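You operate a simulated robot arm through the tools that you are given. There is no shell and no other tool. Be economical: measure what you need, move in short steps, check, and stop when the job is done.

Carry out the task below with a simulated robot arm. There is one attempt and no reset: what you move stays moved.

TASK
Open the blue drawer, put both weights from the cable bench away in the inside of the blue drawer, then shut the drawer.
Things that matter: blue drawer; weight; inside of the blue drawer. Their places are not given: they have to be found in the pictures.

It is judged by the outcome, as a careful person would: the job done as asked, and still so three seconds after it is handed in. It fails if anything else is knocked over, pushed out of place, dropped, spilled or broken.

THE ROBOT
A 7-joint arm with a two-finger parallel gripper, fixed in place. Base frame: the origin is at the foot of the arm, x ahead of it, y to its left, z up. Lengths are in m, angles in rad, forces in N, time in s.
With the tool pointing down near the work surface it reaches from about 0.3 to 0.7 m from the base axis. Its first joint turns from -1.152 to 1.152 rad. Payload 1.57 kg.
Tool frame: the origin (TCP) lies between the finger pads and is the grasp point; the fingertips stand 0.03 m ahead of it; z points along the fingers, y is the line along which they close. The gripper opens to 0.11 m. The fingers are 0.024 m wide and 0.012 m thick; the gripper's body (0.048 by 0.112 m) begins 0.078 m behind the TCP.
Orientation is that of the tool frame in the base frame, as a unit quaternion [x, y, z, w]. With the fingers straight down and closing along the base's y, the tool's x points along the base's -x, its y along +y and its z along -z.

THE INTERFACE
- The arm moves only by the tool apply_moves. Its argument "moves" is a list of rows, each an object of numbers (a shift or turn left out is 0, a gripper value left out holds the last): "tx", "ty", "tz": the shift along the base's x, y, z in units of 25 mm (1.0 is 25 mm); "wx", "wy", "wz": the turn, a rotation vector about the base's x, y, z in units of 6 degrees (1.0 is 6 degrees). In form: [{"tx": .., "ty": .., "tz": .., "wx": .., "wy": .., "wz": ..}, ...]. A call has 1 to 10 rows; each row shifts and turns the commanded pose from where the row before left it. "claw" is the closure, from 0 (fully open) to 1 (shut), set as the call begins (left out, the last holds). A call with a number of a shift or a turn outside -1 to 1 is refused whole. A row lasts 0.2 s, in which the tool goes at most 0.05 m and 0.15 rad; a call with a longer step from one row to the next is refused whole, and so is a gripper value outside its range. A pose out of reach is approached as far as the arm can. The call stops where the force on the tool passes 40 N (or 10 N more than at its start, if that is more) or the arm is blocked; 0.2 s more then pass. The fingers move at their own pace (about 0.108 m/s each) and stop on an object; they squeeze with about 32 N. The grip force told is the motor's: it shows also when the fingers shut on nothing. Time passes only in rows, and 0.2 s behind the last, so rows that do not move let the fingers close. It gives the time, the measured TCP pose, the force on the tool (base axes), the opening and the grip force at its end, in the units of the frame above (readings bear some noise), and new pictures: "show" is both (left out), scene, wrist or none.
- Cameras (640 x 400 px; columns grow to the right, rows downward): "scene" is fixed at [0.1622, -0.3964, 1.3947]; the picture's right is [0.78, -0.63, 0.00], its down [-0.42, -0.52, -0.74] and it looks along [0.47, 0.58, -0.67] (base axes); focal length 371 px, centre (320, 200). "wrist" rides on the gripper at [-0.036, 0, -0.08] in the tool frame; the picture's right is [0.00, -1.00, 0.00], its down [0.97, 0.00, -0.24] and it looks along [0.24, 0.00, 0.97] (tool axes); focal length 218 px, centre (320, 200).
- locate(camera, pixels): there is no depth. For up to 12 entries [column, row, z] of the newest picture of that camera ("zoom" is the newest enlarged one), the place [x, y] in the base frame at which the ray of that pixel passes the height z, good to about 0.002 m. No time passes.
- enlarge(camera, box): a new picture of the part [left, top, right, bottom] of that camera's present view, enlarged. No time passes.
- hand_in(): hands the job in; it is judged then, once.

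Work in short steps. Measure before you move; look again where a grasp or a placing could have gone wrong, and mend it. You have 80 turns and 120 pictures in all, the two below and enlarged ones among them. Open the gripper and draw the arm clear of the work before you hand the job in, unless the task says otherwise; then end with one line.

The tools are called after "Emit:" by a JSON object that holds its "api" and its "payload". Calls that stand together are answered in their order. apply_moves: Moves the arm, as the interface text tells. Its arguments: {"type":"object","properties":{"moves":{"type":"array","items":{"type":"object","properties":{"tx":{"type":"number"},"ty":{"type":"number"},"tz":{"type":"number"},"wx":{"type":"number"},"wy":{"type":"number"},"wz":{"type":"number"}}}},"claw":{"type":"number"},"show":{"type":"string","enum":["both","scene","wrist","none"]}},"required":["moves"]} The other tools are called the same way: locate (camera, pixels) gives the place at which the rays of pixels pass given heights; enlarge (camera, box) takes an enlarged picture of a part of a camera's view; hand_in () hands the job in.

At the start:

```text
time: 0.0
position: [0.4095, 0.1554, 1.0099]
orientation: [0.0, 1.0, 0.0, 0.0]
force: [-0.3, -0.6, 0.8]
width: 0.1103
gripper_force: 0.0
```

scene: 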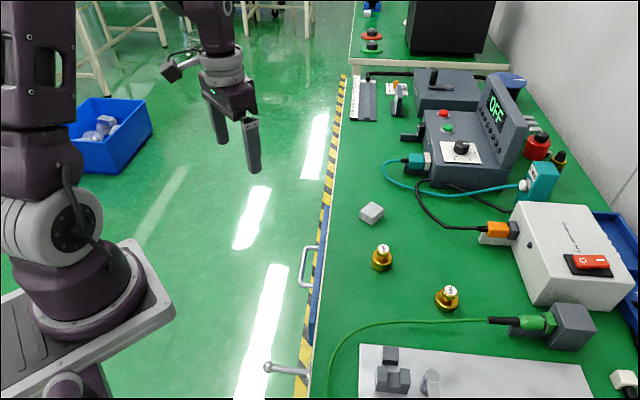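
wrist: 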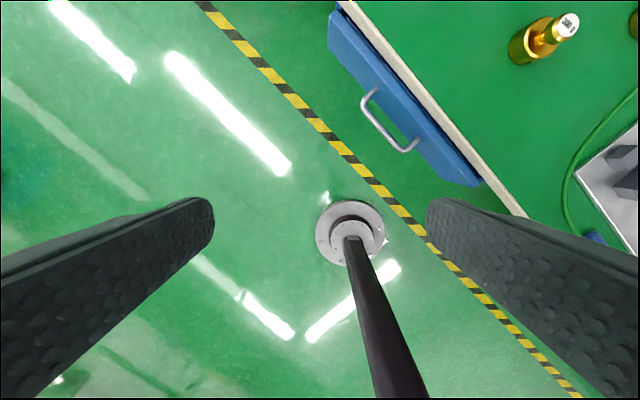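

The scene shows two brass weights near (382,258) and (447,298), and the drawer handle near (306,265). I'll enlarge both views and measure.

Emit:
{"api": "enlarge", "payload": {"camera": "scene", "box": [240, 180, 480, 400]}}

Emit:
{"api": "enlarge", "payload": {"camera": "wrist", "box": [300, 0, 640, 240]}}

Emit:
{"api": "locate", "payload": {"camera": "scene", "pixels": [[382, 268, 0.78], [382, 250, 0.82], [447, 308, 0.78], [449, 290, 0.82], [340, 150, 0.78], [313, 390, 0.78], [318, 247, 0.7], [304, 284, 0.7], [330, 200, 0.78], [372, 220, 0.78]]}}

Emit:
{"api": "locate", "payload": {"camera": "wrist", "pixels": [[345, 5, 0.78], [525, 215, 0.78], [375, 90, 0.7], [412, 150, 0.7], [328, 45, 0.7], [480, 185, 0.7], [522, 50, 0.78], [565, 22, 0.83]]}}

```text
1.82 times, centred on (360, 290) of scene
```

zoom: 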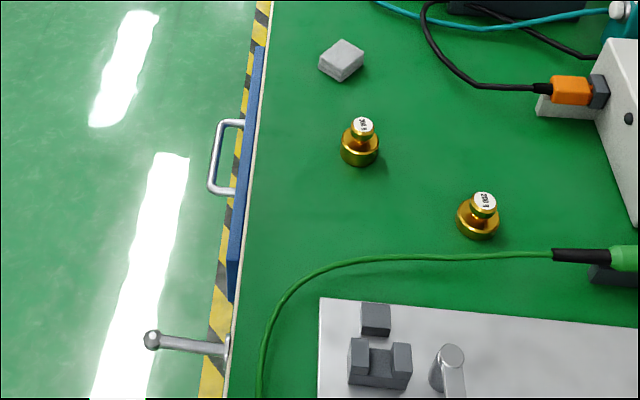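

```text
1.67 times, centred on (470, 120) of wrist
```

zoom: 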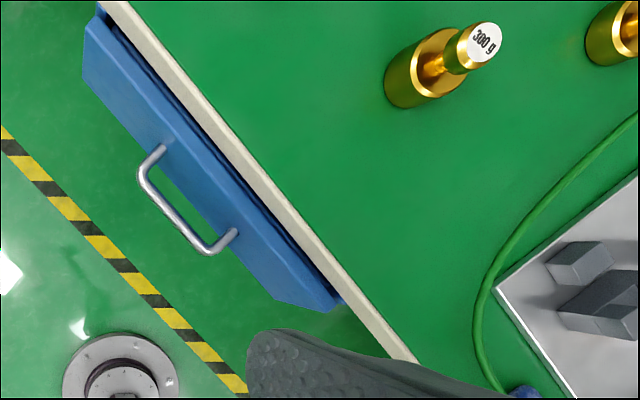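

```text
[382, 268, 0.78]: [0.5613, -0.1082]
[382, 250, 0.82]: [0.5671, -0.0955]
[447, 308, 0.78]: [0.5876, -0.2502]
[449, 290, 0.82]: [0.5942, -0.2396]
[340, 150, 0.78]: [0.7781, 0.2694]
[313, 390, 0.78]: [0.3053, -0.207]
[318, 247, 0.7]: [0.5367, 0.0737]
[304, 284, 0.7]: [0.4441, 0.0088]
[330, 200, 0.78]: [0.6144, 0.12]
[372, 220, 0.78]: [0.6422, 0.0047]
```

```text
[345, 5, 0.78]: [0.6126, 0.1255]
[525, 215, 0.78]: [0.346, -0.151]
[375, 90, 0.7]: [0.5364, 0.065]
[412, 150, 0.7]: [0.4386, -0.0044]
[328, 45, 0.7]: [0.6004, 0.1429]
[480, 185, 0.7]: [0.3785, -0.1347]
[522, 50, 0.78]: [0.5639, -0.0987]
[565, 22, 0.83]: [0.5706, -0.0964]
```

Locating handle corners at several heights in both cameras to triangulate its height.

Emit:
{"api": "locate", "payload": {"camera": "scene", "pixels": [[303.5, 249, 0.6], [303.5, 249, 0.66], [303.5, 249, 0.72], [300.5, 284, 0.6], [300.5, 284, 0.66], [300.5, 284, 0.72], [317.7, 247.7, 0.66], [312, 285.6, 0.66]]}}

Emit:
{"api": "locate", "payload": {"camera": "wrist", "pixels": [[364, 103, 0.6], [364, 103, 0.66], [364, 103, 0.72], [405, 151, 0.6], [405, 151, 0.66], [405, 151, 0.72], [376, 90, 0.66], [419, 140, 0.66], [332, 17, 0.74], [328, 45, 0.6], [466, 184, 0.6], [484, 186, 0.6]]}}

```text
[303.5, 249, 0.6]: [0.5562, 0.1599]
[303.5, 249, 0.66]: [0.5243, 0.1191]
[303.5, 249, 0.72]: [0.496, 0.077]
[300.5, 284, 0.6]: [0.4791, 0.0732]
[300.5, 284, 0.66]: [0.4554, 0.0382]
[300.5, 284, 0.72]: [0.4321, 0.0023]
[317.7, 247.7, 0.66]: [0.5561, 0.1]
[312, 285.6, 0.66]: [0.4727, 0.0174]
```

```text
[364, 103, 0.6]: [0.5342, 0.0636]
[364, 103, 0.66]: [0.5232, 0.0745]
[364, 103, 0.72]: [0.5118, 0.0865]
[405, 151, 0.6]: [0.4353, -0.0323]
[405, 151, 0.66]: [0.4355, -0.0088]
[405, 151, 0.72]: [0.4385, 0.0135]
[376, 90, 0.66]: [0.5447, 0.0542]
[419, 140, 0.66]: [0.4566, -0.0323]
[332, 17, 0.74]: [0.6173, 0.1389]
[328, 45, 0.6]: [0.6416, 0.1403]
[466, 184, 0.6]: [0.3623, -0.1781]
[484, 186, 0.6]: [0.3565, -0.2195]
```

Handle bar is about at (0.472, 0.047, 0.708), bench edge at ~46° with the drawer opening toward (-0.72, 0.69). I'll move above it, turning the gripper so it closes across the bar.

Emit:
{"api": "apply_moves", "payload": {"moves": [{"tx": 0.3125, "ty": -0.542, "tz": -0.6, "wz": 0.9625}, {"tx": 0.3125, "ty": -0.542, "tz": -0.6, "wz": 0.9625}, {"tx": 0.3125, "ty": -0.542, "tz": -0.6, "wz": 0.9625}, {"tx": 0.3125, "ty": -0.542, "tz": -0.6, "wz": 0.9625}, {"tx": 0.3125, "ty": -0.542, "tz": -0.6, "wz": 0.9625}, {"tx": 0.3125, "ty": -0.542, "tz": -0.6, "wz": 0.9625}, {"tx": 0.3125, "ty": -0.542, "tz": -0.6, "wz": 0.9625}, {"tx": 0.3125, "ty": -0.542, "tz": -0.6, "wz": 0.9625}, {}], "claw": 0.55}}

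```text
time: 2.0
position: [0.4723, 0.0461, 0.8902]
orientation: [-0.393, 0.919, 0.0, 0.0]
force: [-0.3, 0.1, -0.5]
width: 0.05
gripper_force: 0.0
```

scene: 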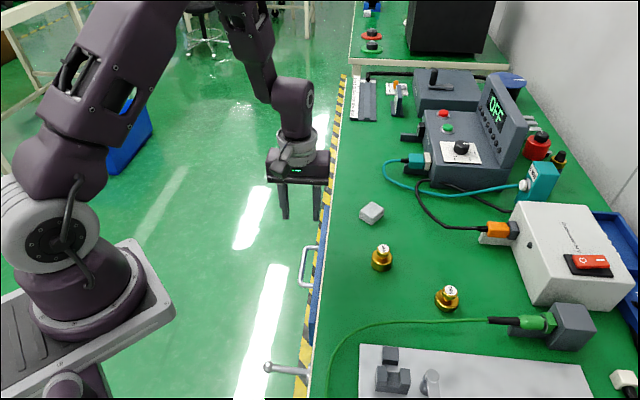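
wrist: 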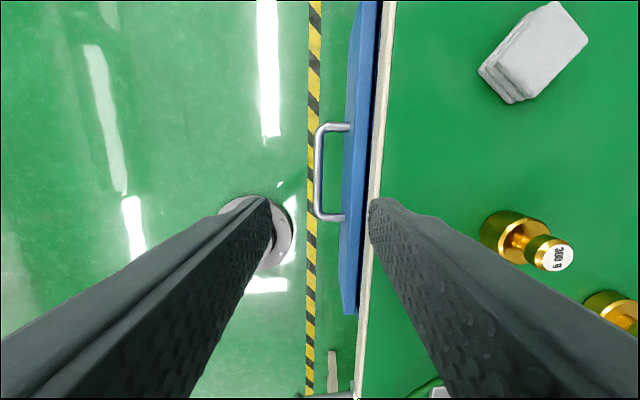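

Now the bar is at columns ~317, rows 130–215. Measure at the handle height, plus drawer front and bench edge.

Emit:
{"api": "locate", "payload": {"camera": "wrist", "pixels": [[318, 135, 0.708], [318, 212, 0.708], [318, 135, 0.69], [318, 212, 0.69], [347, 218, 0.708], [350, 128, 0.708], [371, 200, 0.78], [356, 150, 0.74], [318, 172, 0.708]]}}

Emit:
{"api": "enlarge", "payload": {"camera": "wrist", "box": [280, 80, 440, 240]}}

Emit:
{"api": "locate", "payload": {"camera": "scene", "pixels": [[303.5, 249, 0.69], [303.5, 249, 0.7], [303.5, 249, 0.71], [300.5, 284, 0.69], [300.5, 284, 0.7], [300.5, 284, 0.71]]}}

```text
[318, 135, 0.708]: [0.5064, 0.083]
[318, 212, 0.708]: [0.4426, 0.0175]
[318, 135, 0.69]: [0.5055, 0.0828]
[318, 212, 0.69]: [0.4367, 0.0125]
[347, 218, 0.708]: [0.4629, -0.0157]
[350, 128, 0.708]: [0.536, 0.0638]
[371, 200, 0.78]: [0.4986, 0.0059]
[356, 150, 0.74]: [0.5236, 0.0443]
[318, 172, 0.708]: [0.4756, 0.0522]
```

```text
2.50 times, centred on (360, 160) of wrist
```

zoom: 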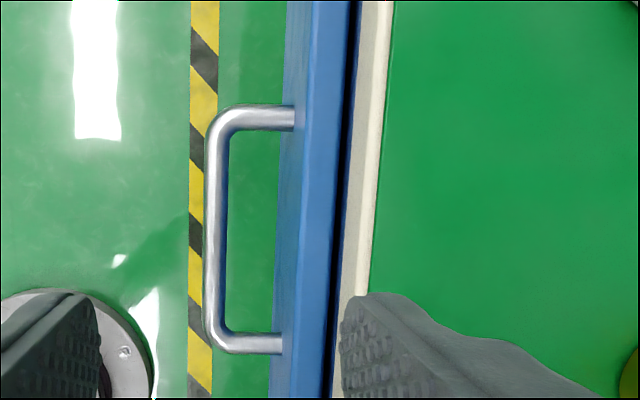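

```text
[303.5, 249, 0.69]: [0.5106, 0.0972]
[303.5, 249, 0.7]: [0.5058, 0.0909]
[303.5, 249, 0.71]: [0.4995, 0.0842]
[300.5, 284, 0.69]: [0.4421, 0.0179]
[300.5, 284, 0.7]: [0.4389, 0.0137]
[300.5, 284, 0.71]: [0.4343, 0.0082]
```

Bar z≈0.70, centre (0.473,0.049), gap to the front ≈35 mm. Narrow the opening to ~36 mm and descend partway, then check.

Emit:
{"api": "apply_moves", "payload": {"moves": [{"tx": -0.04, "ty": 0.2}, {"tz": -0.8}, {"tz": -0.8}, {"tz": -0.8}, {"tz": -0.8}, {"tz": -0.8}, {}], "claw": 0.68}}

Emit:
{"api": "enlarge", "payload": {"camera": "scene", "box": [240, 150, 400, 330]}}

```text
time: 3.6
position: [0.4709, 0.0501, 0.7888]
orientation: [-0.393, 0.92, -0.001, 0.0]
force: [0.3, 1.1, 0.5]
width: 0.0352
gripper_force: 0.0
```

scene: 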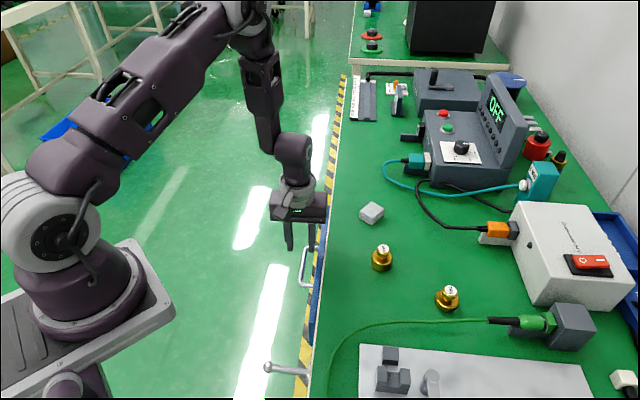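
wrist: 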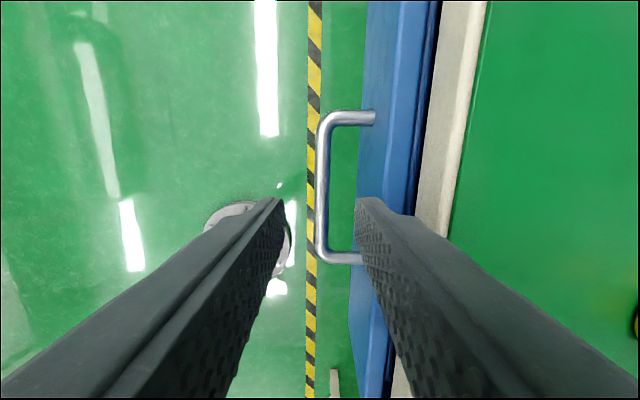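

```text
2.22 times, centred on (320, 240) of scene
```

zoom: 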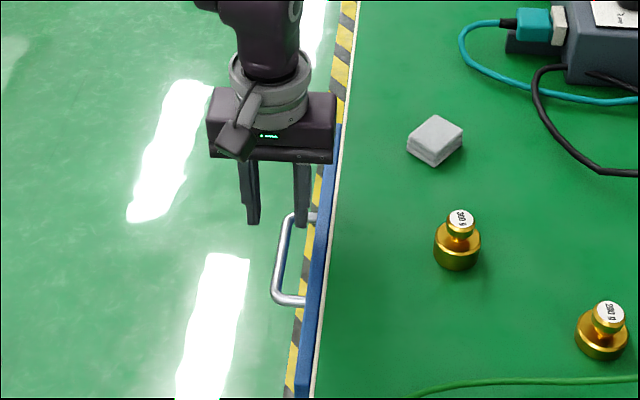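

Bar is centred (column ~322), the drawer front has ~5 mm clearance to the inner finger. Descend to z≈0.715.

Emit:
{"api": "apply_moves", "payload": {"moves": [{"tz": -0.6}, {"tz": -0.6}, {"tz": -0.6}, {"tz": -0.6}, {"tz": -0.5}, {}]}}

```text
time: 5.0
position: [0.4713, 0.0516, 0.7185]
orientation: [-0.394, 0.919, 0.001, 0.0]
force: [0.1, 0.3, -0.5]
width: 0.0353
gripper_force: 0.1
```

scene: 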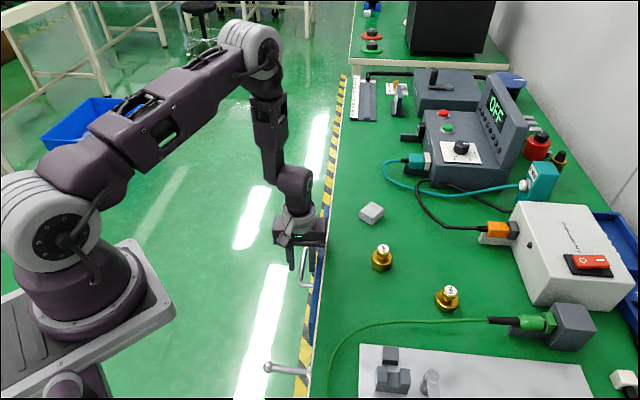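
wrist: 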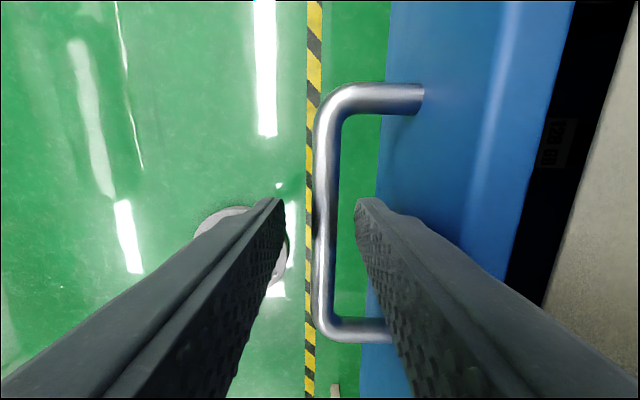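

The bar is between the fingers. Lower 4 mm and close.

Emit:
{"api": "apply_moves", "payload": {"moves": [{"tz": -0.16}, {}, {}, {}], "claw": 1, "show": "wrist"}}

```text
time: 6.0
position: [0.4716, 0.0508, 0.7139]
orientation: [-0.393, 0.919, 0.001, 0.001]
force: [-0.5, 0.9, 26.2]
width: 0.012
gripper_force: 29.5
```

wrist: 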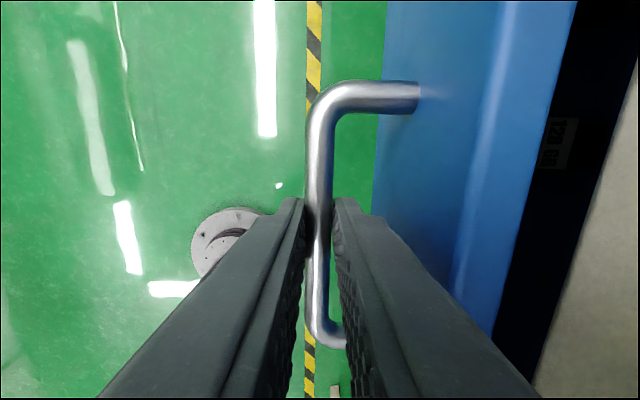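

Gripped (12 mm bar). There is a 26 N vertical force, so ease up 2 mm, then begin pulling along (-0.72, 0.69).

Emit:
{"api": "apply_moves", "payload": {"moves": [{"tz": 0.08}, {"tx": -0.288, "ty": 0.278}, {"tx": -0.288, "ty": 0.278}, {"tx": -0.288, "ty": 0.278}, {"tx": -0.288, "ty": 0.278}, {}]}}

```text
time: 7.4
position: [0.4418, 0.0804, 0.7155]
orientation: [-0.393, 0.92, 0.0, 0.001]
force: [4.8, 4.0, -15.6]
width: 0.0118
gripper_force: 29.1
```

scene: 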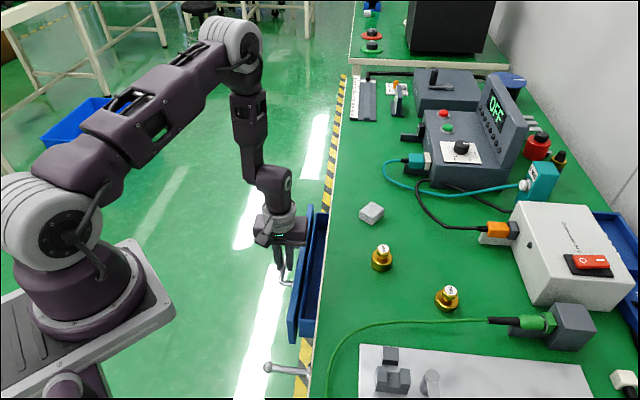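
wrist: 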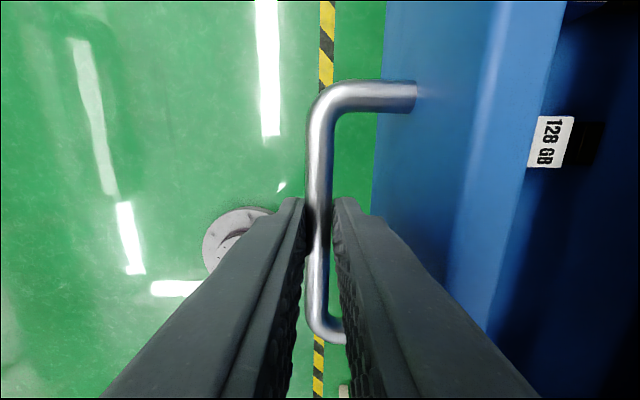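

The drawer slides. Pull on another ~0.12 m.

Emit:
{"api": "apply_moves", "payload": {"moves": [{"tx": -0.432, "ty": 0.417, "tz": -0.04}, {"tx": -0.432, "ty": 0.417}, {"tx": -0.432, "ty": 0.417}, {"tx": -0.432, "ty": 0.417}, {"tx": -0.432, "ty": 0.417}, {"tx": -0.432, "ty": 0.417}, {"tx": -0.432, "ty": 0.417}, {"tx": -0.432, "ty": 0.417}, {}]}}

```text
time: 9.4
position: [0.3571, 0.1647, 0.7156]
orientation: [-0.393, 0.919, 0.0, 0.001]
force: [16.0, 17.1, -2.8]
width: 0.0117
gripper_force: 29.0
```

scene: 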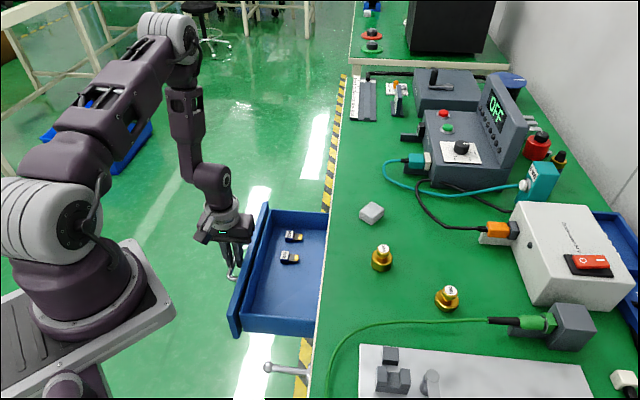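
wrist: 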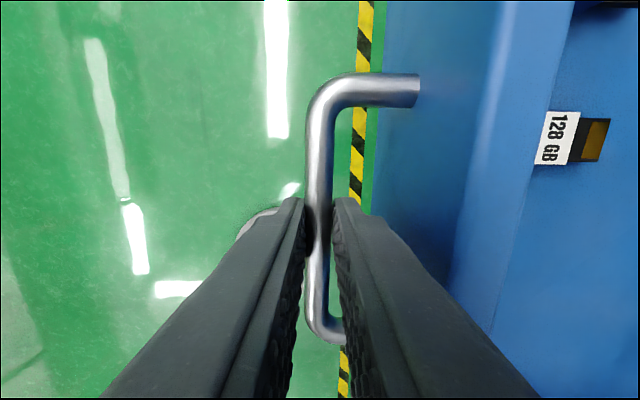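

Open by ~0.16 m with free space in the near half. Relieve the lateral force, release, then rise.

Emit:
{"api": "apply_moves", "payload": {"moves": [{"tx": 0.12, "ty": 0.12}, {}], "show": "none"}}

Emit:
{"api": "apply_moves", "payload": {"moves": [{}, {}, {"tz": 0.4}, {"tz": 0.8}, {"tz": 0.8}, {"tz": 0.8}, {"tz": 0.8}, {"tz": 0.8}, {"tz": 0.8}, {"tz": 0.8}], "claw": 0.7}}

```text
time: 10.0
position: [0.357, 0.1641, 0.7149]
orientation: [-0.392, 0.92, -0.002, -0.004]
force: [-3.4, -4.0, -16.6]
width: 0.0117
gripper_force: 28.5
```

```text
time: 12.2
position: [0.3584, 0.1672, 0.8654]
orientation: [-0.393, 0.92, -0.001, 0.0]
force: [0.0, 0.2, 0.3]
width: 0.0332
gripper_force: 0.0
```

scene: 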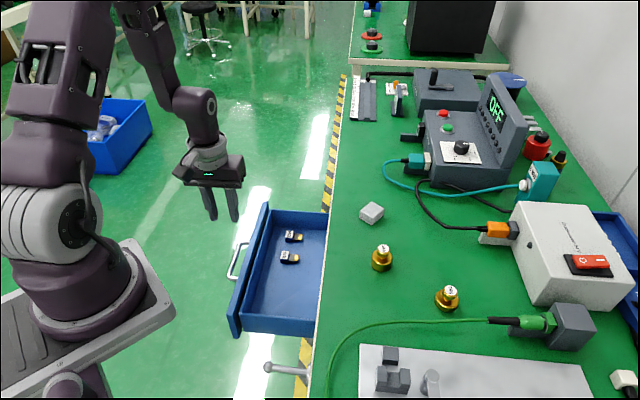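
wrist: 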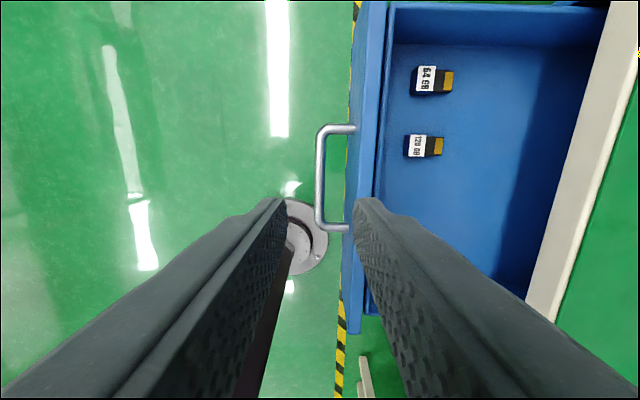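

Drawer stays open. Measure drawer floor height (via dongles in both views) and rims.

Emit:
{"api": "locate", "payload": {"camera": "wrist", "pixels": [[424, 146, 0.64], [424, 146, 0.67], [424, 146, 0.7], [432, 80, 0.66], [350, 330, 0.74], [386, 15, 0.74], [375, 180, 0.74], [382, 200, 0.66]]}}

Emit:
{"api": "locate", "payload": {"camera": "scene", "pixels": [[289, 257, 0.64], [289, 257, 0.67], [289, 257, 0.7], [245, 315, 0.66], [310, 318, 0.66], [232, 332, 0.74], [265, 205, 0.74], [310, 331, 0.73], [270, 215, 0.66]]}}

Emit:
{"api": "enlarge", "payload": {"camera": "scene", "box": [210, 190, 350, 350]}}

Emit:
{"api": "enlarge", "payload": {"camera": "scene", "box": [350, 220, 490, 330]}}

```text
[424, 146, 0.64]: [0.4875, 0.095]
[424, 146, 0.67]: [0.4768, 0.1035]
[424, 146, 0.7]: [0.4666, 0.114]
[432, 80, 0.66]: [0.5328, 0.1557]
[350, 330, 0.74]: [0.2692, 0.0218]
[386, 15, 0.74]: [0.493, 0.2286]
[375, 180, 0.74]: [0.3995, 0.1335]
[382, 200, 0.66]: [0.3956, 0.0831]
```

```text
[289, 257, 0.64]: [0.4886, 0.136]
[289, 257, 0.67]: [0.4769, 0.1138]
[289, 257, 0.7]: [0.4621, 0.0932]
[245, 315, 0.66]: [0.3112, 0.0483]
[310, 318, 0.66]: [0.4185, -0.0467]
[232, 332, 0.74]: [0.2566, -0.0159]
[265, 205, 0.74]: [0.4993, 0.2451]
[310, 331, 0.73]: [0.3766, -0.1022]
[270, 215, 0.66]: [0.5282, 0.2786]
```

```text
2.50 times, centred on (280, 270) of scene
```

zoom: 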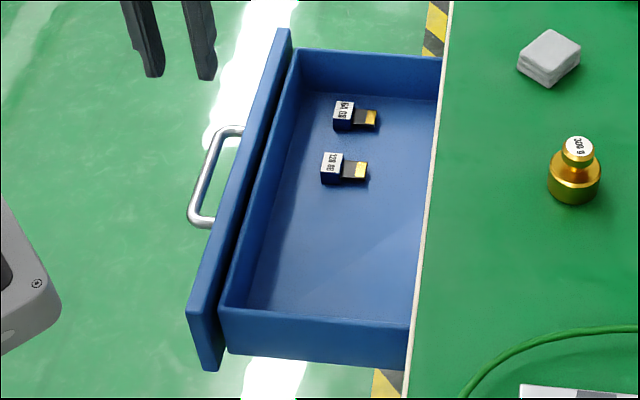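

```text
3.64 times, centred on (420, 275) of scene
```

zoom: 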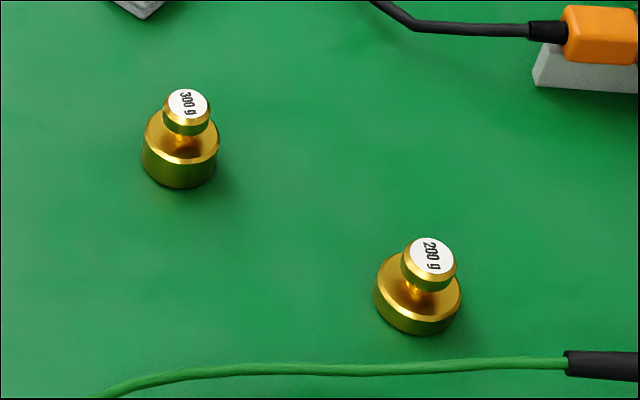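

Floor ≈0.665, free space in near half of drawer. Now rise and go over the 300 g weight at about (0.565,-0.10) with the gripper open.

Emit:
{"api": "apply_moves", "payload": {"moves": [{"tz": 1}, {"tz": 1}, {"tx": 0.95, "ty": -1, "tz": 1}, {"tx": 0.95, "ty": -1, "tz": 0.5}, {"tx": 0.95, "ty": -1}, {"tx": 0.95, "ty": -1}, {"tx": 0.95, "ty": -1}, {"tx": 0.95, "ty": -1}, {"tx": 0.95, "ty": -1}, {"tx": 0.95, "ty": -1}], "claw": 0}}

```text
time: 14.4
position: [0.5497, -0.0346, 0.952]
orientation: [-0.393, 0.919, 0.0, 0.0]
force: [0.4, -0.2, 0.1]
width: 0.11
gripper_force: 0.2
```

scene: 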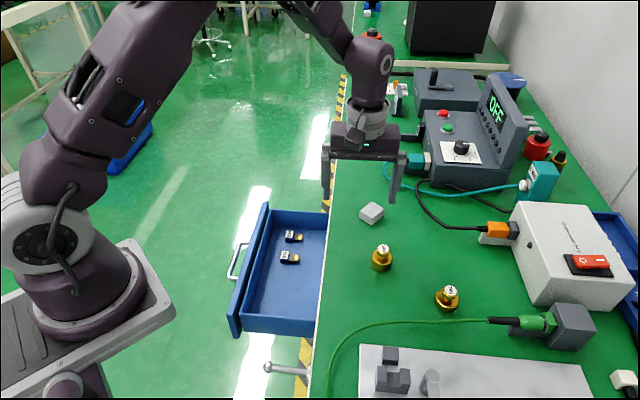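
wrist: 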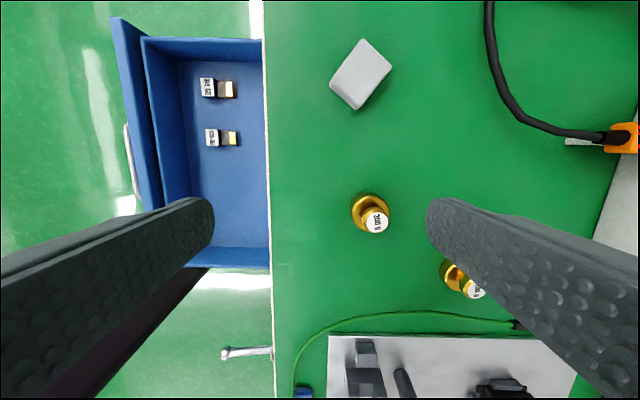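

Both weights and the drawer are visible. Measure weight bases/tops and drawer interior corners.

Emit:
{"api": "enlarge", "payload": {"camera": "wrist", "box": [340, 170, 500, 310]}}

Emit:
{"api": "locate", "payload": {"camera": "wrist", "pixels": [[369, 211, 0.795], [375, 219, 0.83], [375, 219, 0.82], [457, 277, 0.79], [474, 287, 0.82], [146, 38, 0.71], [178, 62, 0.665], [190, 245, 0.665], [268, 246, 0.71], [268, 265, 0.72], [225, 138, 0.675], [163, 200, 0.71]]}}

Emit:
{"api": "locate", "payload": {"camera": "scene", "pixels": [[383.2, 248.1, 0.82], [383.2, 248.1, 0.83], [381.8, 266.8, 0.78], [450.8, 290.1, 0.82], [450.8, 290.1, 0.81], [447, 304, 0.78]]}}

```text
2.86 times, centred on (420, 240) of wrist
```

zoom: 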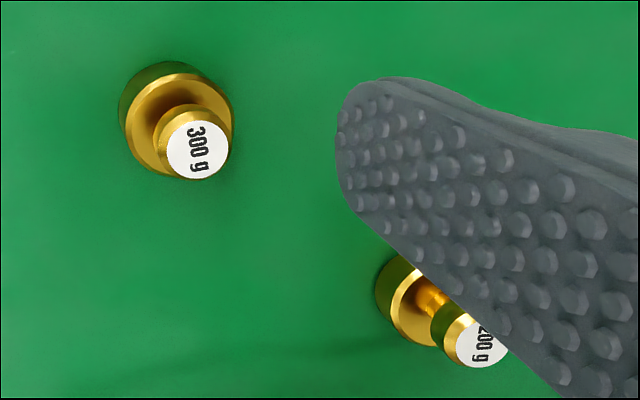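

```text
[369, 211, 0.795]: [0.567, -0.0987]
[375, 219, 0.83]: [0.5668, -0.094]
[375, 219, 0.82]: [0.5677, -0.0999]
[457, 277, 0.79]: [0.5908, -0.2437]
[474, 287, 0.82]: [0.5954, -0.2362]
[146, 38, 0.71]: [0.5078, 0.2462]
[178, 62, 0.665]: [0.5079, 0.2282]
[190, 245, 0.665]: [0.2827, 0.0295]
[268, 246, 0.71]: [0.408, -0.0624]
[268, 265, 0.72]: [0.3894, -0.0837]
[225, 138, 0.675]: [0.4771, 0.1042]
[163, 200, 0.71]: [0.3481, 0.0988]
```

```text
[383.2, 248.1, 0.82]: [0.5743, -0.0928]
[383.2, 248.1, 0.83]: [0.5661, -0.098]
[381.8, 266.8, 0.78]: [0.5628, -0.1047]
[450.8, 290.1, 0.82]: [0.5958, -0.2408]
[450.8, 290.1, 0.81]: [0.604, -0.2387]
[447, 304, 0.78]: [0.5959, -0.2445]
```

300 g weight: centre (0.567,-0.097), top ≈0.828. Move over it and go down partway.

Emit:
{"api": "apply_moves", "payload": {"moves": [{"tx": 0.23, "ty": -0.83}, {"tx": 0.23, "ty": -0.83}, {"tx": 0.23, "ty": -0.84}, {}, {"tz": -0.8}, {"tz": -0.8}, {"tz": -0.8}, {}]}}

```text
time: 16.2
position: [0.566, -0.0956, 0.8925]
orientation: [-0.393, 0.92, -0.001, 0.0]
force: [0.4, 0.3, -0.4]
width: 0.1101
gripper_force: 0.0
```

scene: 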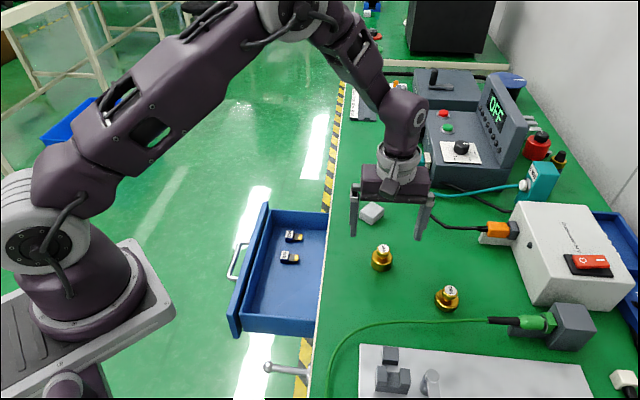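
wrist: 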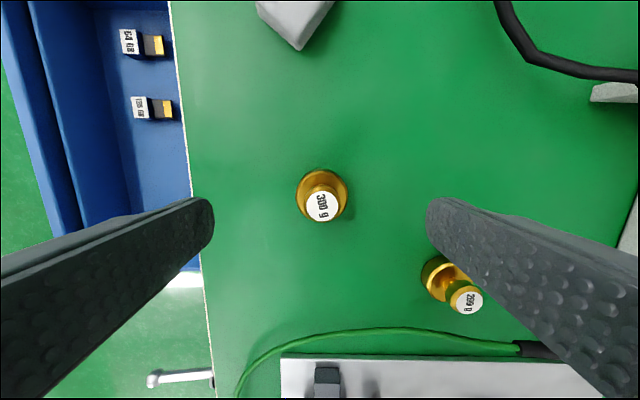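

Nicely centred (column 322). Verify position along the finger plane.

Emit:
{"api": "locate", "payload": {"camera": "wrist", "pixels": [[322, 206, 0.828], [322, 192, 0.8], [452, 285, 0.79], [468, 302, 0.82]]}}

```text
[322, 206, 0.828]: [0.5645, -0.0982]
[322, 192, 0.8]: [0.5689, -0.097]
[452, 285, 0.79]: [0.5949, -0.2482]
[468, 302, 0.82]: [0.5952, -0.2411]
```

Good. Descend to TCP z≈0.816 (tips ~6 mm above the bench).

Emit:
{"api": "apply_moves", "payload": {"moves": [{"tx": 0.04, "ty": -0.08, "tz": -0.7}, {"tz": -0.8}, {"tz": -0.8}, {"tz": -0.75}, {}]}}

```text
time: 17.4
position: [0.5667, -0.0971, 0.8152]
orientation: [-0.393, 0.92, 0.0, 0.0]
force: [0.3, 0.7, 0.0]
width: 0.1098
gripper_force: 0.2
```

scene: 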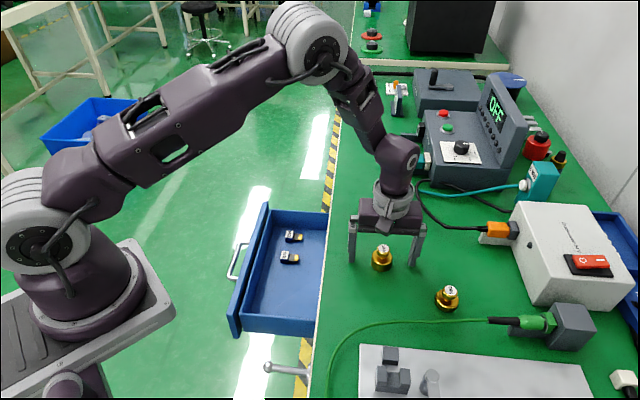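
wrist: 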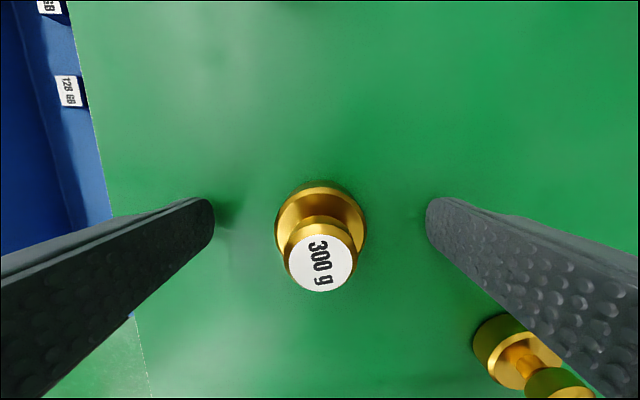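

Centred. Close on the base.

Emit:
{"api": "apply_moves", "payload": {"moves": [{}, {}, {}, {}], "claw": 1, "show": "wrist"}}

```text
time: 18.4
position: [0.5682, -0.0975, 0.8162]
orientation: [-0.393, 0.919, 0.0, 0.0]
force: [0.9, -0.8, 1.0]
width: 0.041
gripper_force: 32.1
```

wrist: 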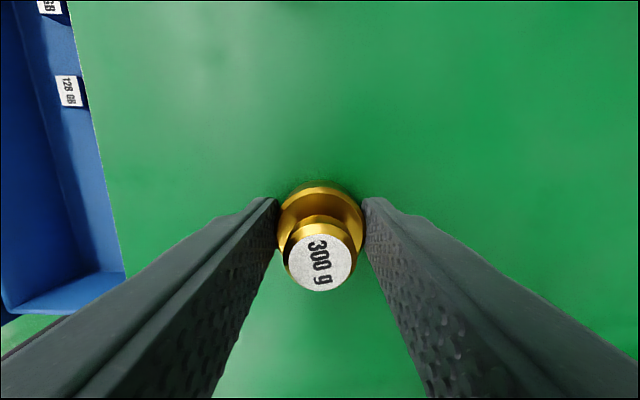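

Held at 41 mm. Lift and carry to above the drawer at (0.428, 0.046).

Emit:
{"api": "apply_moves", "payload": {"moves": [{"tz": 0.8}, {"tz": 0.8}, {"tz": 0.8}, {"tx": -0.8, "ty": 0.82}, {"tx": -0.8, "ty": 0.82}, {"tx": -0.8, "ty": 0.82}, {"tx": -0.8, "ty": 0.82}, {"tx": -0.8, "ty": 0.82}, {"tx": -0.8, "ty": 0.82}, {"tx": -0.8, "ty": 0.82}]}}

```text
time: 20.6
position: [0.4273, 0.0464, 0.876]
orientation: [-0.392, 0.92, 0.0, 0.0]
force: [-0.2, -0.5, -2.9]
width: 0.0407
gripper_force: 32.7
```

scene: 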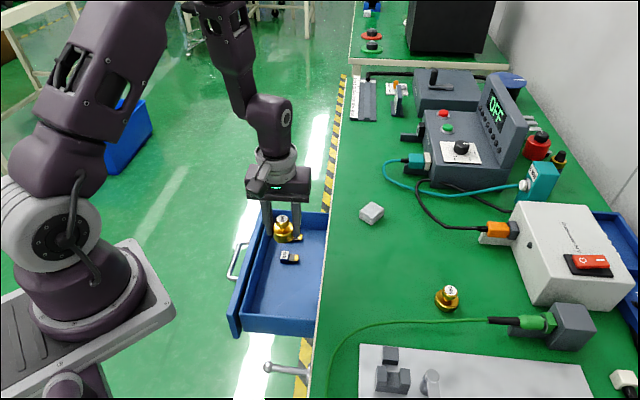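
wrist: 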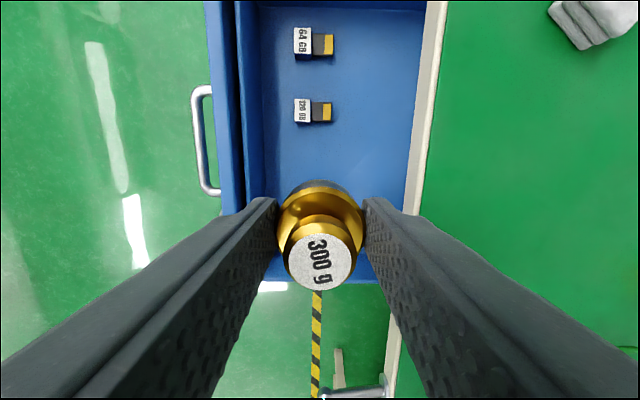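

Clearance is fine (≈77 mm each side). Descend to TCP 0.71.

Emit:
{"api": "apply_moves", "payload": {"moves": [{"tz": -0.8}, {"tz": -0.8}, {"tz": -0.8}, {"tz": -0.8}, {"tz": -0.8}, {"tz": -0.8}, {"tz": -0.8}, {"tz": -0.8}, {}]}}

```text
time: 22.6
position: [0.4294, 0.0453, 0.7162]
orientation: [-0.393, 0.92, 0.0, 0.0]
force: [0.2, -0.3, -2.3]
width: 0.0407
gripper_force: 32.0
```

scene: 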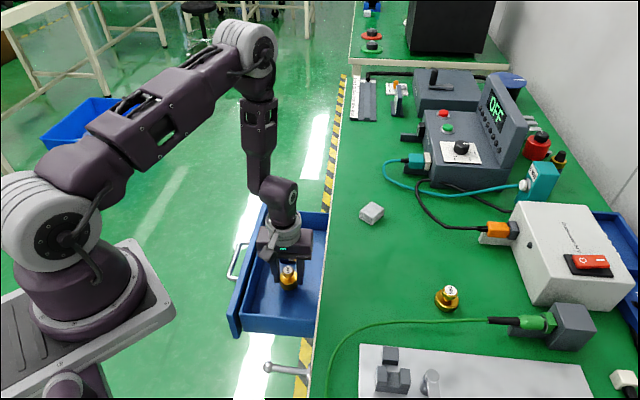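
wrist: 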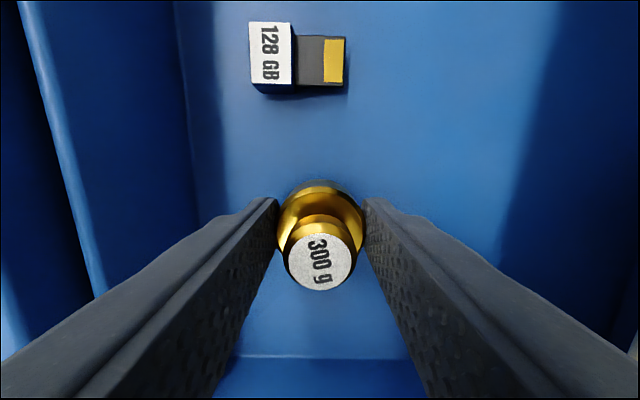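

Lower gently in ~2.5 mm steps until contact shows.

Emit:
{"api": "apply_moves", "payload": {"moves": [{"tz": -0.1}, {"tz": -0.1}, {"tz": -0.1}, {"tz": -0.1}, {}], "show": "none"}}

```text
time: 23.8
position: [0.4274, 0.0451, 0.7066]
orientation: [-0.393, 0.919, 0.0, 0.0]
force: [-0.2, 0.7, -3.0]
width: 0.0409
gripper_force: 31.8
```

Emit:
{"api": "apply_moves", "payload": {"moves": [{"tz": -0.08}, {}, {"tz": -0.08}, {}], "show": "none"}}

```text
time: 24.8
position: [0.4287, 0.0453, 0.7041]
orientation: [-0.393, 0.919, 0.0, 0.0]
force: [-1.4, -1.5, 17.6]
width: 0.0407
gripper_force: 31.8
```

Contact (17 N up) at TCP 0.704. Open moderately and rise.

Emit:
{"api": "apply_moves", "payload": {"moves": [{}, {}, {"tz": 0.6}, {"tz": 0.8}, {"tz": 0.8}, {"tz": 1}, {"tz": 1}, {"tz": 1}, {"tz": 1}, {}], "claw": 0.42}}

```text
time: 27.0
position: [0.4284, 0.0464, 0.8569]
orientation: [-0.393, 0.92, 0.0, 0.0]
force: [-0.3, -0.7, -0.1]
width: 0.0637
gripper_force: 0.2
```

scene: 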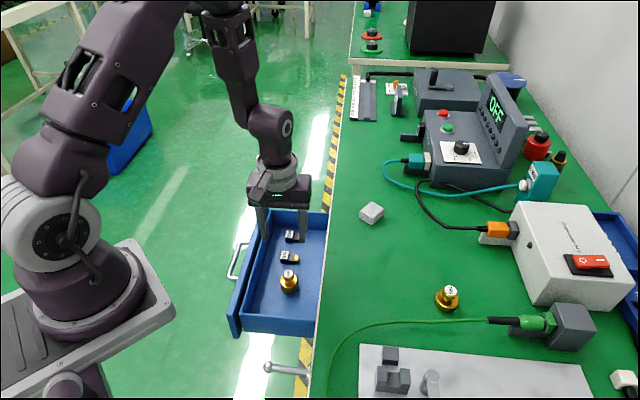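
wrist: 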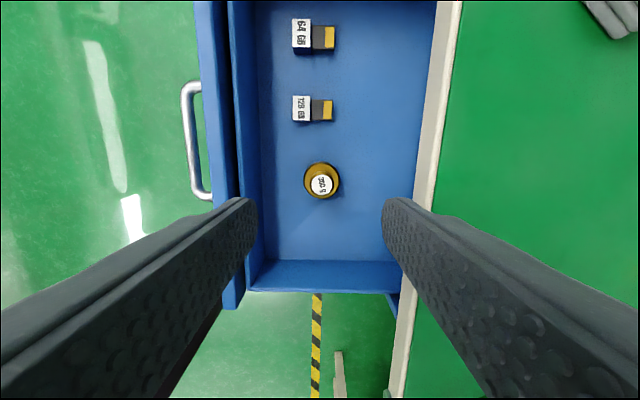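

300 g stands in the drawer. Measure the spot for the second, then go to the 200 g weight at about (0.594,-0.242).

Emit:
{"api": "locate", "payload": {"camera": "wrist", "pixels": [[322, 262, 0.668], [322, 180, 0.69], [322, 185, 0.716], [264, 230, 0.668], [405, 240, 0.78]]}}

Emit:
{"api": "apply_moves", "payload": {"moves": [{"tz": 1}, {"tz": 1}, {"tx": 0.83, "ty": -1, "tz": 0.5}, {"tx": 0.83, "ty": -1}, {"tx": 0.83, "ty": -1}, {"tx": 0.83, "ty": -1}, {"tx": 0.83, "ty": -1}, {"tx": 0.83, "ty": -1}, {"tx": 0.83, "ty": -1}, {"tx": 0.83, "ty": -1}], "claw": 0, "show": "none"}}

Emit:
{"api": "apply_moves", "payload": {"moves": [{"ty": -0.9}, {"ty": -0.9}, {"ty": -0.9}, {"ty": -0.8}, {}]}}

```text
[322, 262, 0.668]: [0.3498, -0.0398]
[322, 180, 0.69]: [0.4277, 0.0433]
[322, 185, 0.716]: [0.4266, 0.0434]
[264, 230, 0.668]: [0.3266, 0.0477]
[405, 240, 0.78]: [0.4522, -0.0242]
```

```text
time: 29.2
position: [0.5939, -0.1538, 0.9206]
orientation: [-0.393, 0.92, 0.0, -0.001]
force: [0.1, 0.0, 0.6]
width: 0.1098
gripper_force: 0.0
```

```text
time: 30.4
position: [0.5922, -0.2425, 0.9194]
orientation: [-0.393, 0.919, -0.001, 0.0]
force: [-0.7, -0.2, 0.4]
width: 0.1099
gripper_force: 0.0
```

scene: 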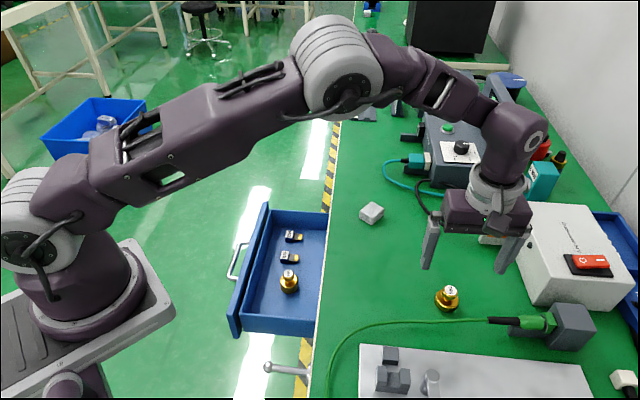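
wrist: 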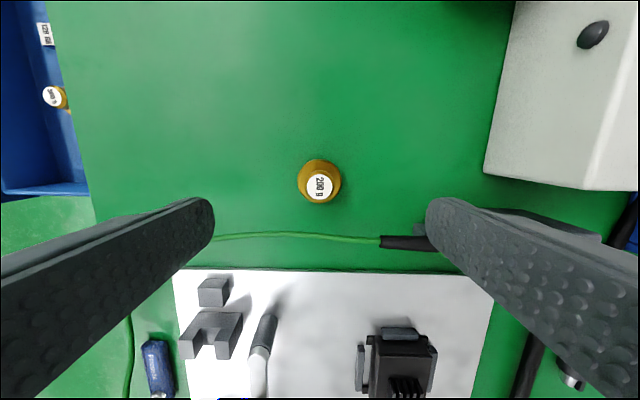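

Weight 2 is near centre. Check the cable/strain-relief and white box relative to where the fingers will descend.

Emit:
{"api": "locate", "payload": {"camera": "wrist", "pixels": [[320, 186, 0.82], [319, 178, 0.79], [405, 236, 0.79], [430, 243, 0.8], [250, 233, 0.783], [320, 233, 0.783], [484, 172, 0.8], [425, 225, 0.8], [380, 236, 0.785]]}}

Emit:
{"api": "enlarge", "payload": {"camera": "scene", "box": [390, 230, 630, 380]}}

```text
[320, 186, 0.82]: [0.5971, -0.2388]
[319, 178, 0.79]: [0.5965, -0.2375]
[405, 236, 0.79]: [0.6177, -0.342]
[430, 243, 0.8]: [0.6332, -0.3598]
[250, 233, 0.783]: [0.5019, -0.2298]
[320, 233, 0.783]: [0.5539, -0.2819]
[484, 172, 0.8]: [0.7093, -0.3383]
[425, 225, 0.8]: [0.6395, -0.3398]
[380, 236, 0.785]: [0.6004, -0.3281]
```

```text
2.67 times, centred on (510, 305) of scene
```

zoom: 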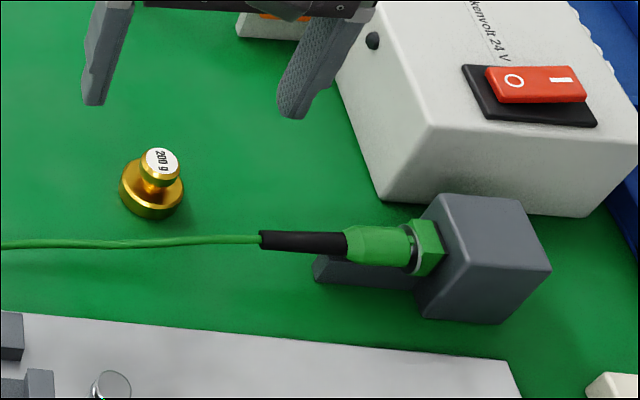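

Clear: cable ~60 mm off, box ~150 mm. Move to (0.597,-0.238) and descend.

Emit:
{"api": "apply_moves", "payload": {"moves": [{"tx": 0.18, "ty": 0.16}, {"tz": -0.7}, {"tz": -0.7}, {"tz": -0.7}, {"tz": -0.7}, {"tz": -0.7}, {"tz": -0.63}, {}]}}

```text
time: 32.2
position: [0.5974, -0.2383, 0.8152]
orientation: [-0.392, 0.92, 0.0, 0.0]
force: [0.3, 0.5, 0.1]
width: 0.11
gripper_force: 0.0
```

scene: 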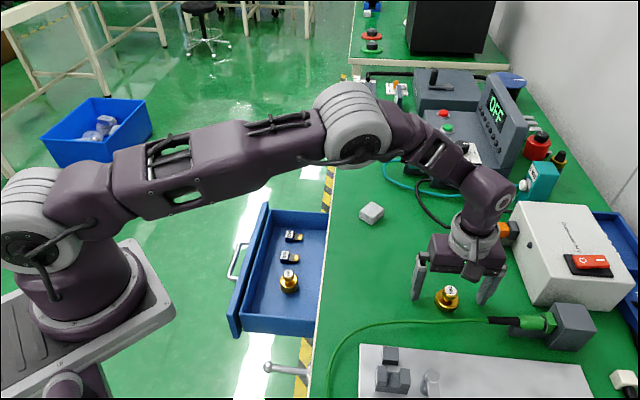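
wrist: 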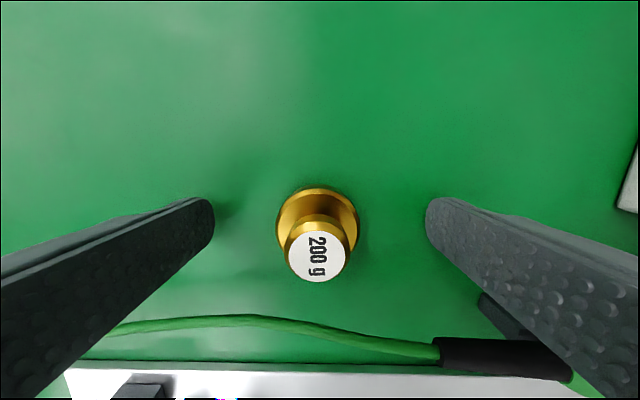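

Centred. Lower 1.5 mm for a better bite on the shorter base and close.

Emit:
{"api": "apply_moves", "payload": {"moves": [{"tz": -0.06}, {}, {}, {}], "claw": 1, "show": "none"}}

Emit:
{"api": "apply_moves", "payload": {"moves": [{"tz": 0.6}, {"tz": 0.8}, {"tz": 0.8}, {"tz": 0.6}, {}]}}

```text
time: 33.2
position: [0.598, -0.238, 0.8148]
orientation: [-0.394, 0.919, 0.0, 0.0]
force: [-2.0, 2.1, 1.9]
width: 0.0406
gripper_force: 32.1
```

```text
time: 34.4
position: [0.5996, -0.2381, 0.8856]
orientation: [-0.393, 0.919, 0.0, 0.0]
force: [-0.1, 0.1, -1.9]
width: 0.0412
gripper_force: 31.8
```

scene: 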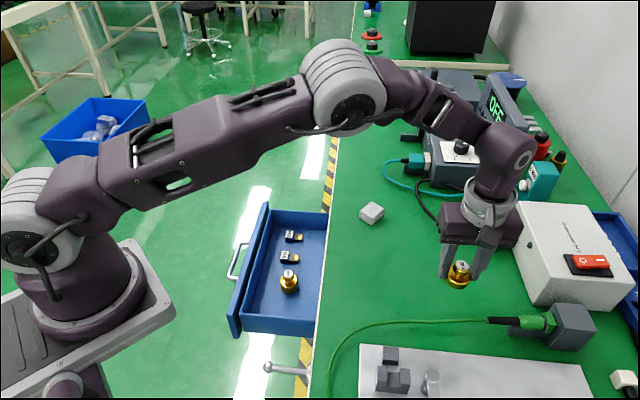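
wrist: 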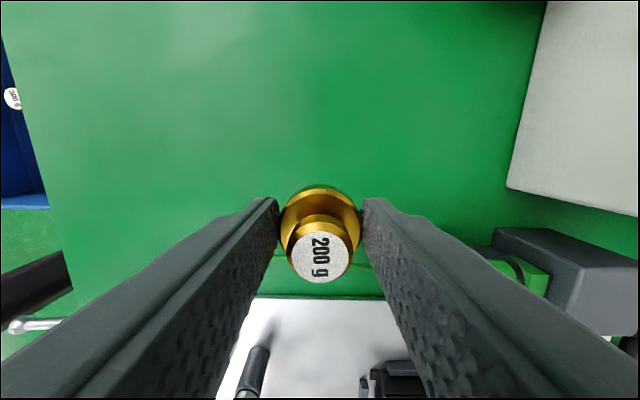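

Held securely. Carry to above (0.380, -0.001).

Emit:
{"api": "apply_moves", "payload": {"moves": [{"tx": -0.875, "ty": 0.947}, {"tx": -0.875, "ty": 0.947}, {"tx": -0.875, "ty": 0.947}, {"tx": -0.875, "ty": 0.947}, {"tx": -0.875, "ty": 0.947}, {"tx": -0.875, "ty": 0.947}, {"tx": -0.875, "ty": 0.947}, {"tx": -0.875, "ty": 0.947}, {"tx": -0.875, "ty": 0.947}, {"tx": -0.875, "ty": 0.947}]}}

```text
time: 36.6
position: [0.3807, -0.0005, 0.8844]
orientation: [-0.391, 0.92, -0.001, 0.001]
force: [-0.3, -0.2, -1.4]
width: 0.0409
gripper_force: 32.2
```

scene: 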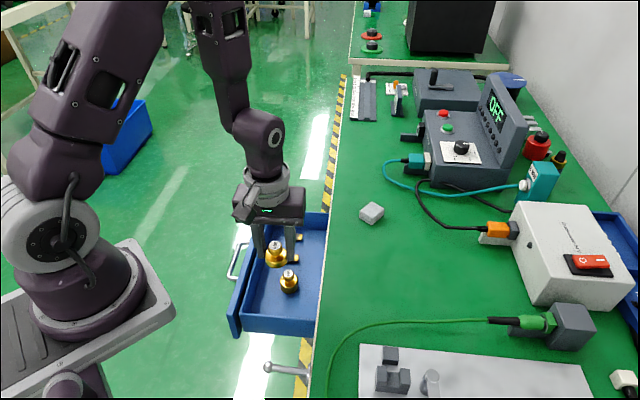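
wrist: 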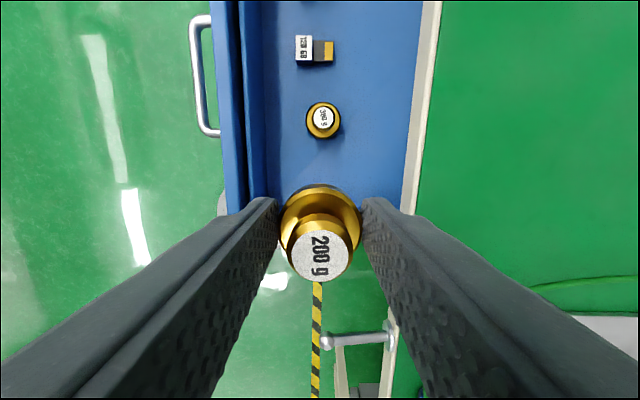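

Aligned with the free spot. Descend to ~0.709.

Emit:
{"api": "apply_moves", "payload": {"moves": [{"tz": -0.9}, {"tz": -0.9}, {"tz": -0.9}, {"tz": -0.9}, {"tz": -0.9}, {"tz": -0.9}, {"tz": -0.8}, {"tz": -0.7}, {}]}}

```text
time: 38.6
position: [0.3785, -0.0027, 0.7124]
orientation: [-0.393, 0.92, -0.001, 0.0]
force: [0.2, 0.3, -2.0]
width: 0.041
gripper_force: 31.7
```

scene: 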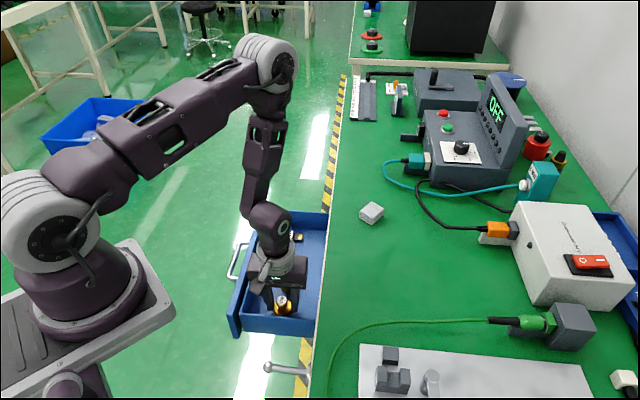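
wrist: 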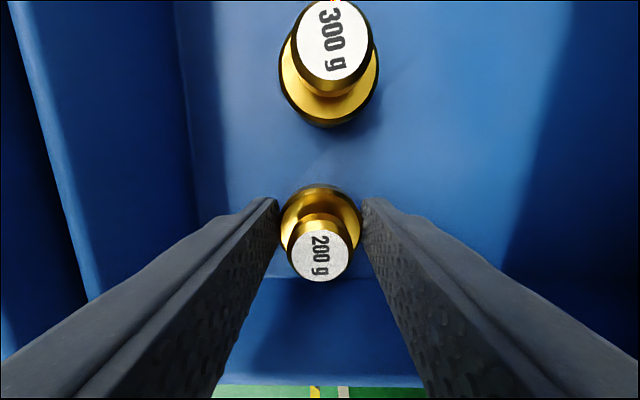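

Now gentle lowering.

Emit:
{"api": "apply_moves", "payload": {"moves": [{"tz": -0.1}, {"tz": -0.1}, {"tz": -0.08}, {"tz": -0.08}, {}], "show": "none"}}

```text
time: 39.8
position: [0.3779, -0.0012, 0.7032]
orientation: [-0.393, 0.92, 0.0, 0.001]
force: [-0.2, 0.6, -2.7]
width: 0.0409
gripper_force: 31.4
```

Emit:
{"api": "apply_moves", "payload": {"moves": [{"tz": -0.06}, {}, {"tz": -0.04}, {}], "show": "none"}}

```text
time: 40.8
position: [0.3786, -0.0, 0.7006]
orientation: [-0.394, 0.919, -0.001, 0.0]
force: [0.6, -0.6, 16.2]
width: 0.0411
gripper_force: 32.0
```

Contact. Release and rise.

Emit:
{"api": "apply_moves", "payload": {"moves": [{}, {}, {"tz": 0.6}, {"tz": 0.8}, {"tz": 0.8}, {"tz": 1}, {"tz": 1}, {"tz": 1}, {"tz": 1}, {}], "claw": 0.42}}

Emit:
{"api": "enlarge", "payload": {"camera": "scene", "box": [210, 190, 350, 350]}}

```text
time: 43.0
position: [0.3792, -0.0021, 0.8551]
orientation: [-0.393, 0.919, -0.001, 0.001]
force: [0.5, -0.1, -0.3]
width: 0.064
gripper_force: 0.1
```

scene: 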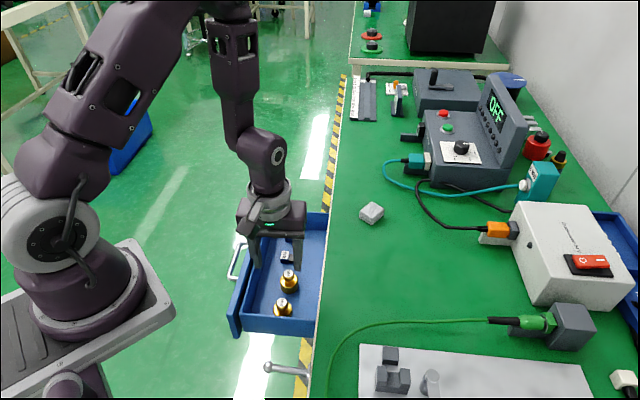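
wrist: 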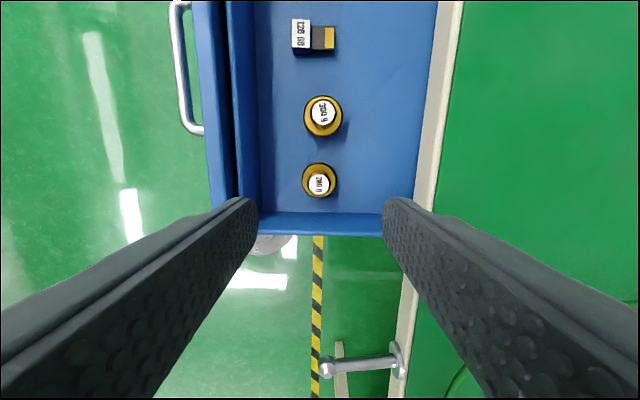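

```text
2.50 times, centred on (280, 270) of scene
```

zoom: 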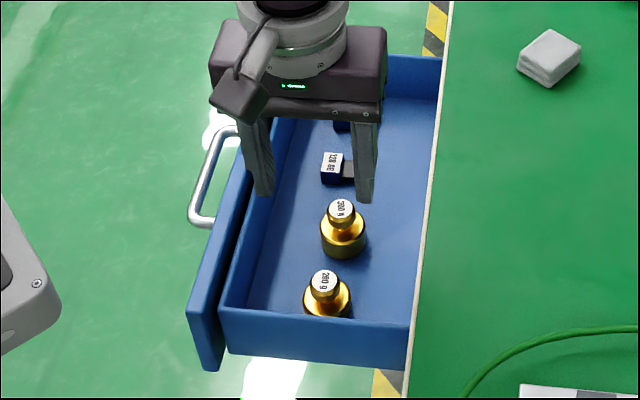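

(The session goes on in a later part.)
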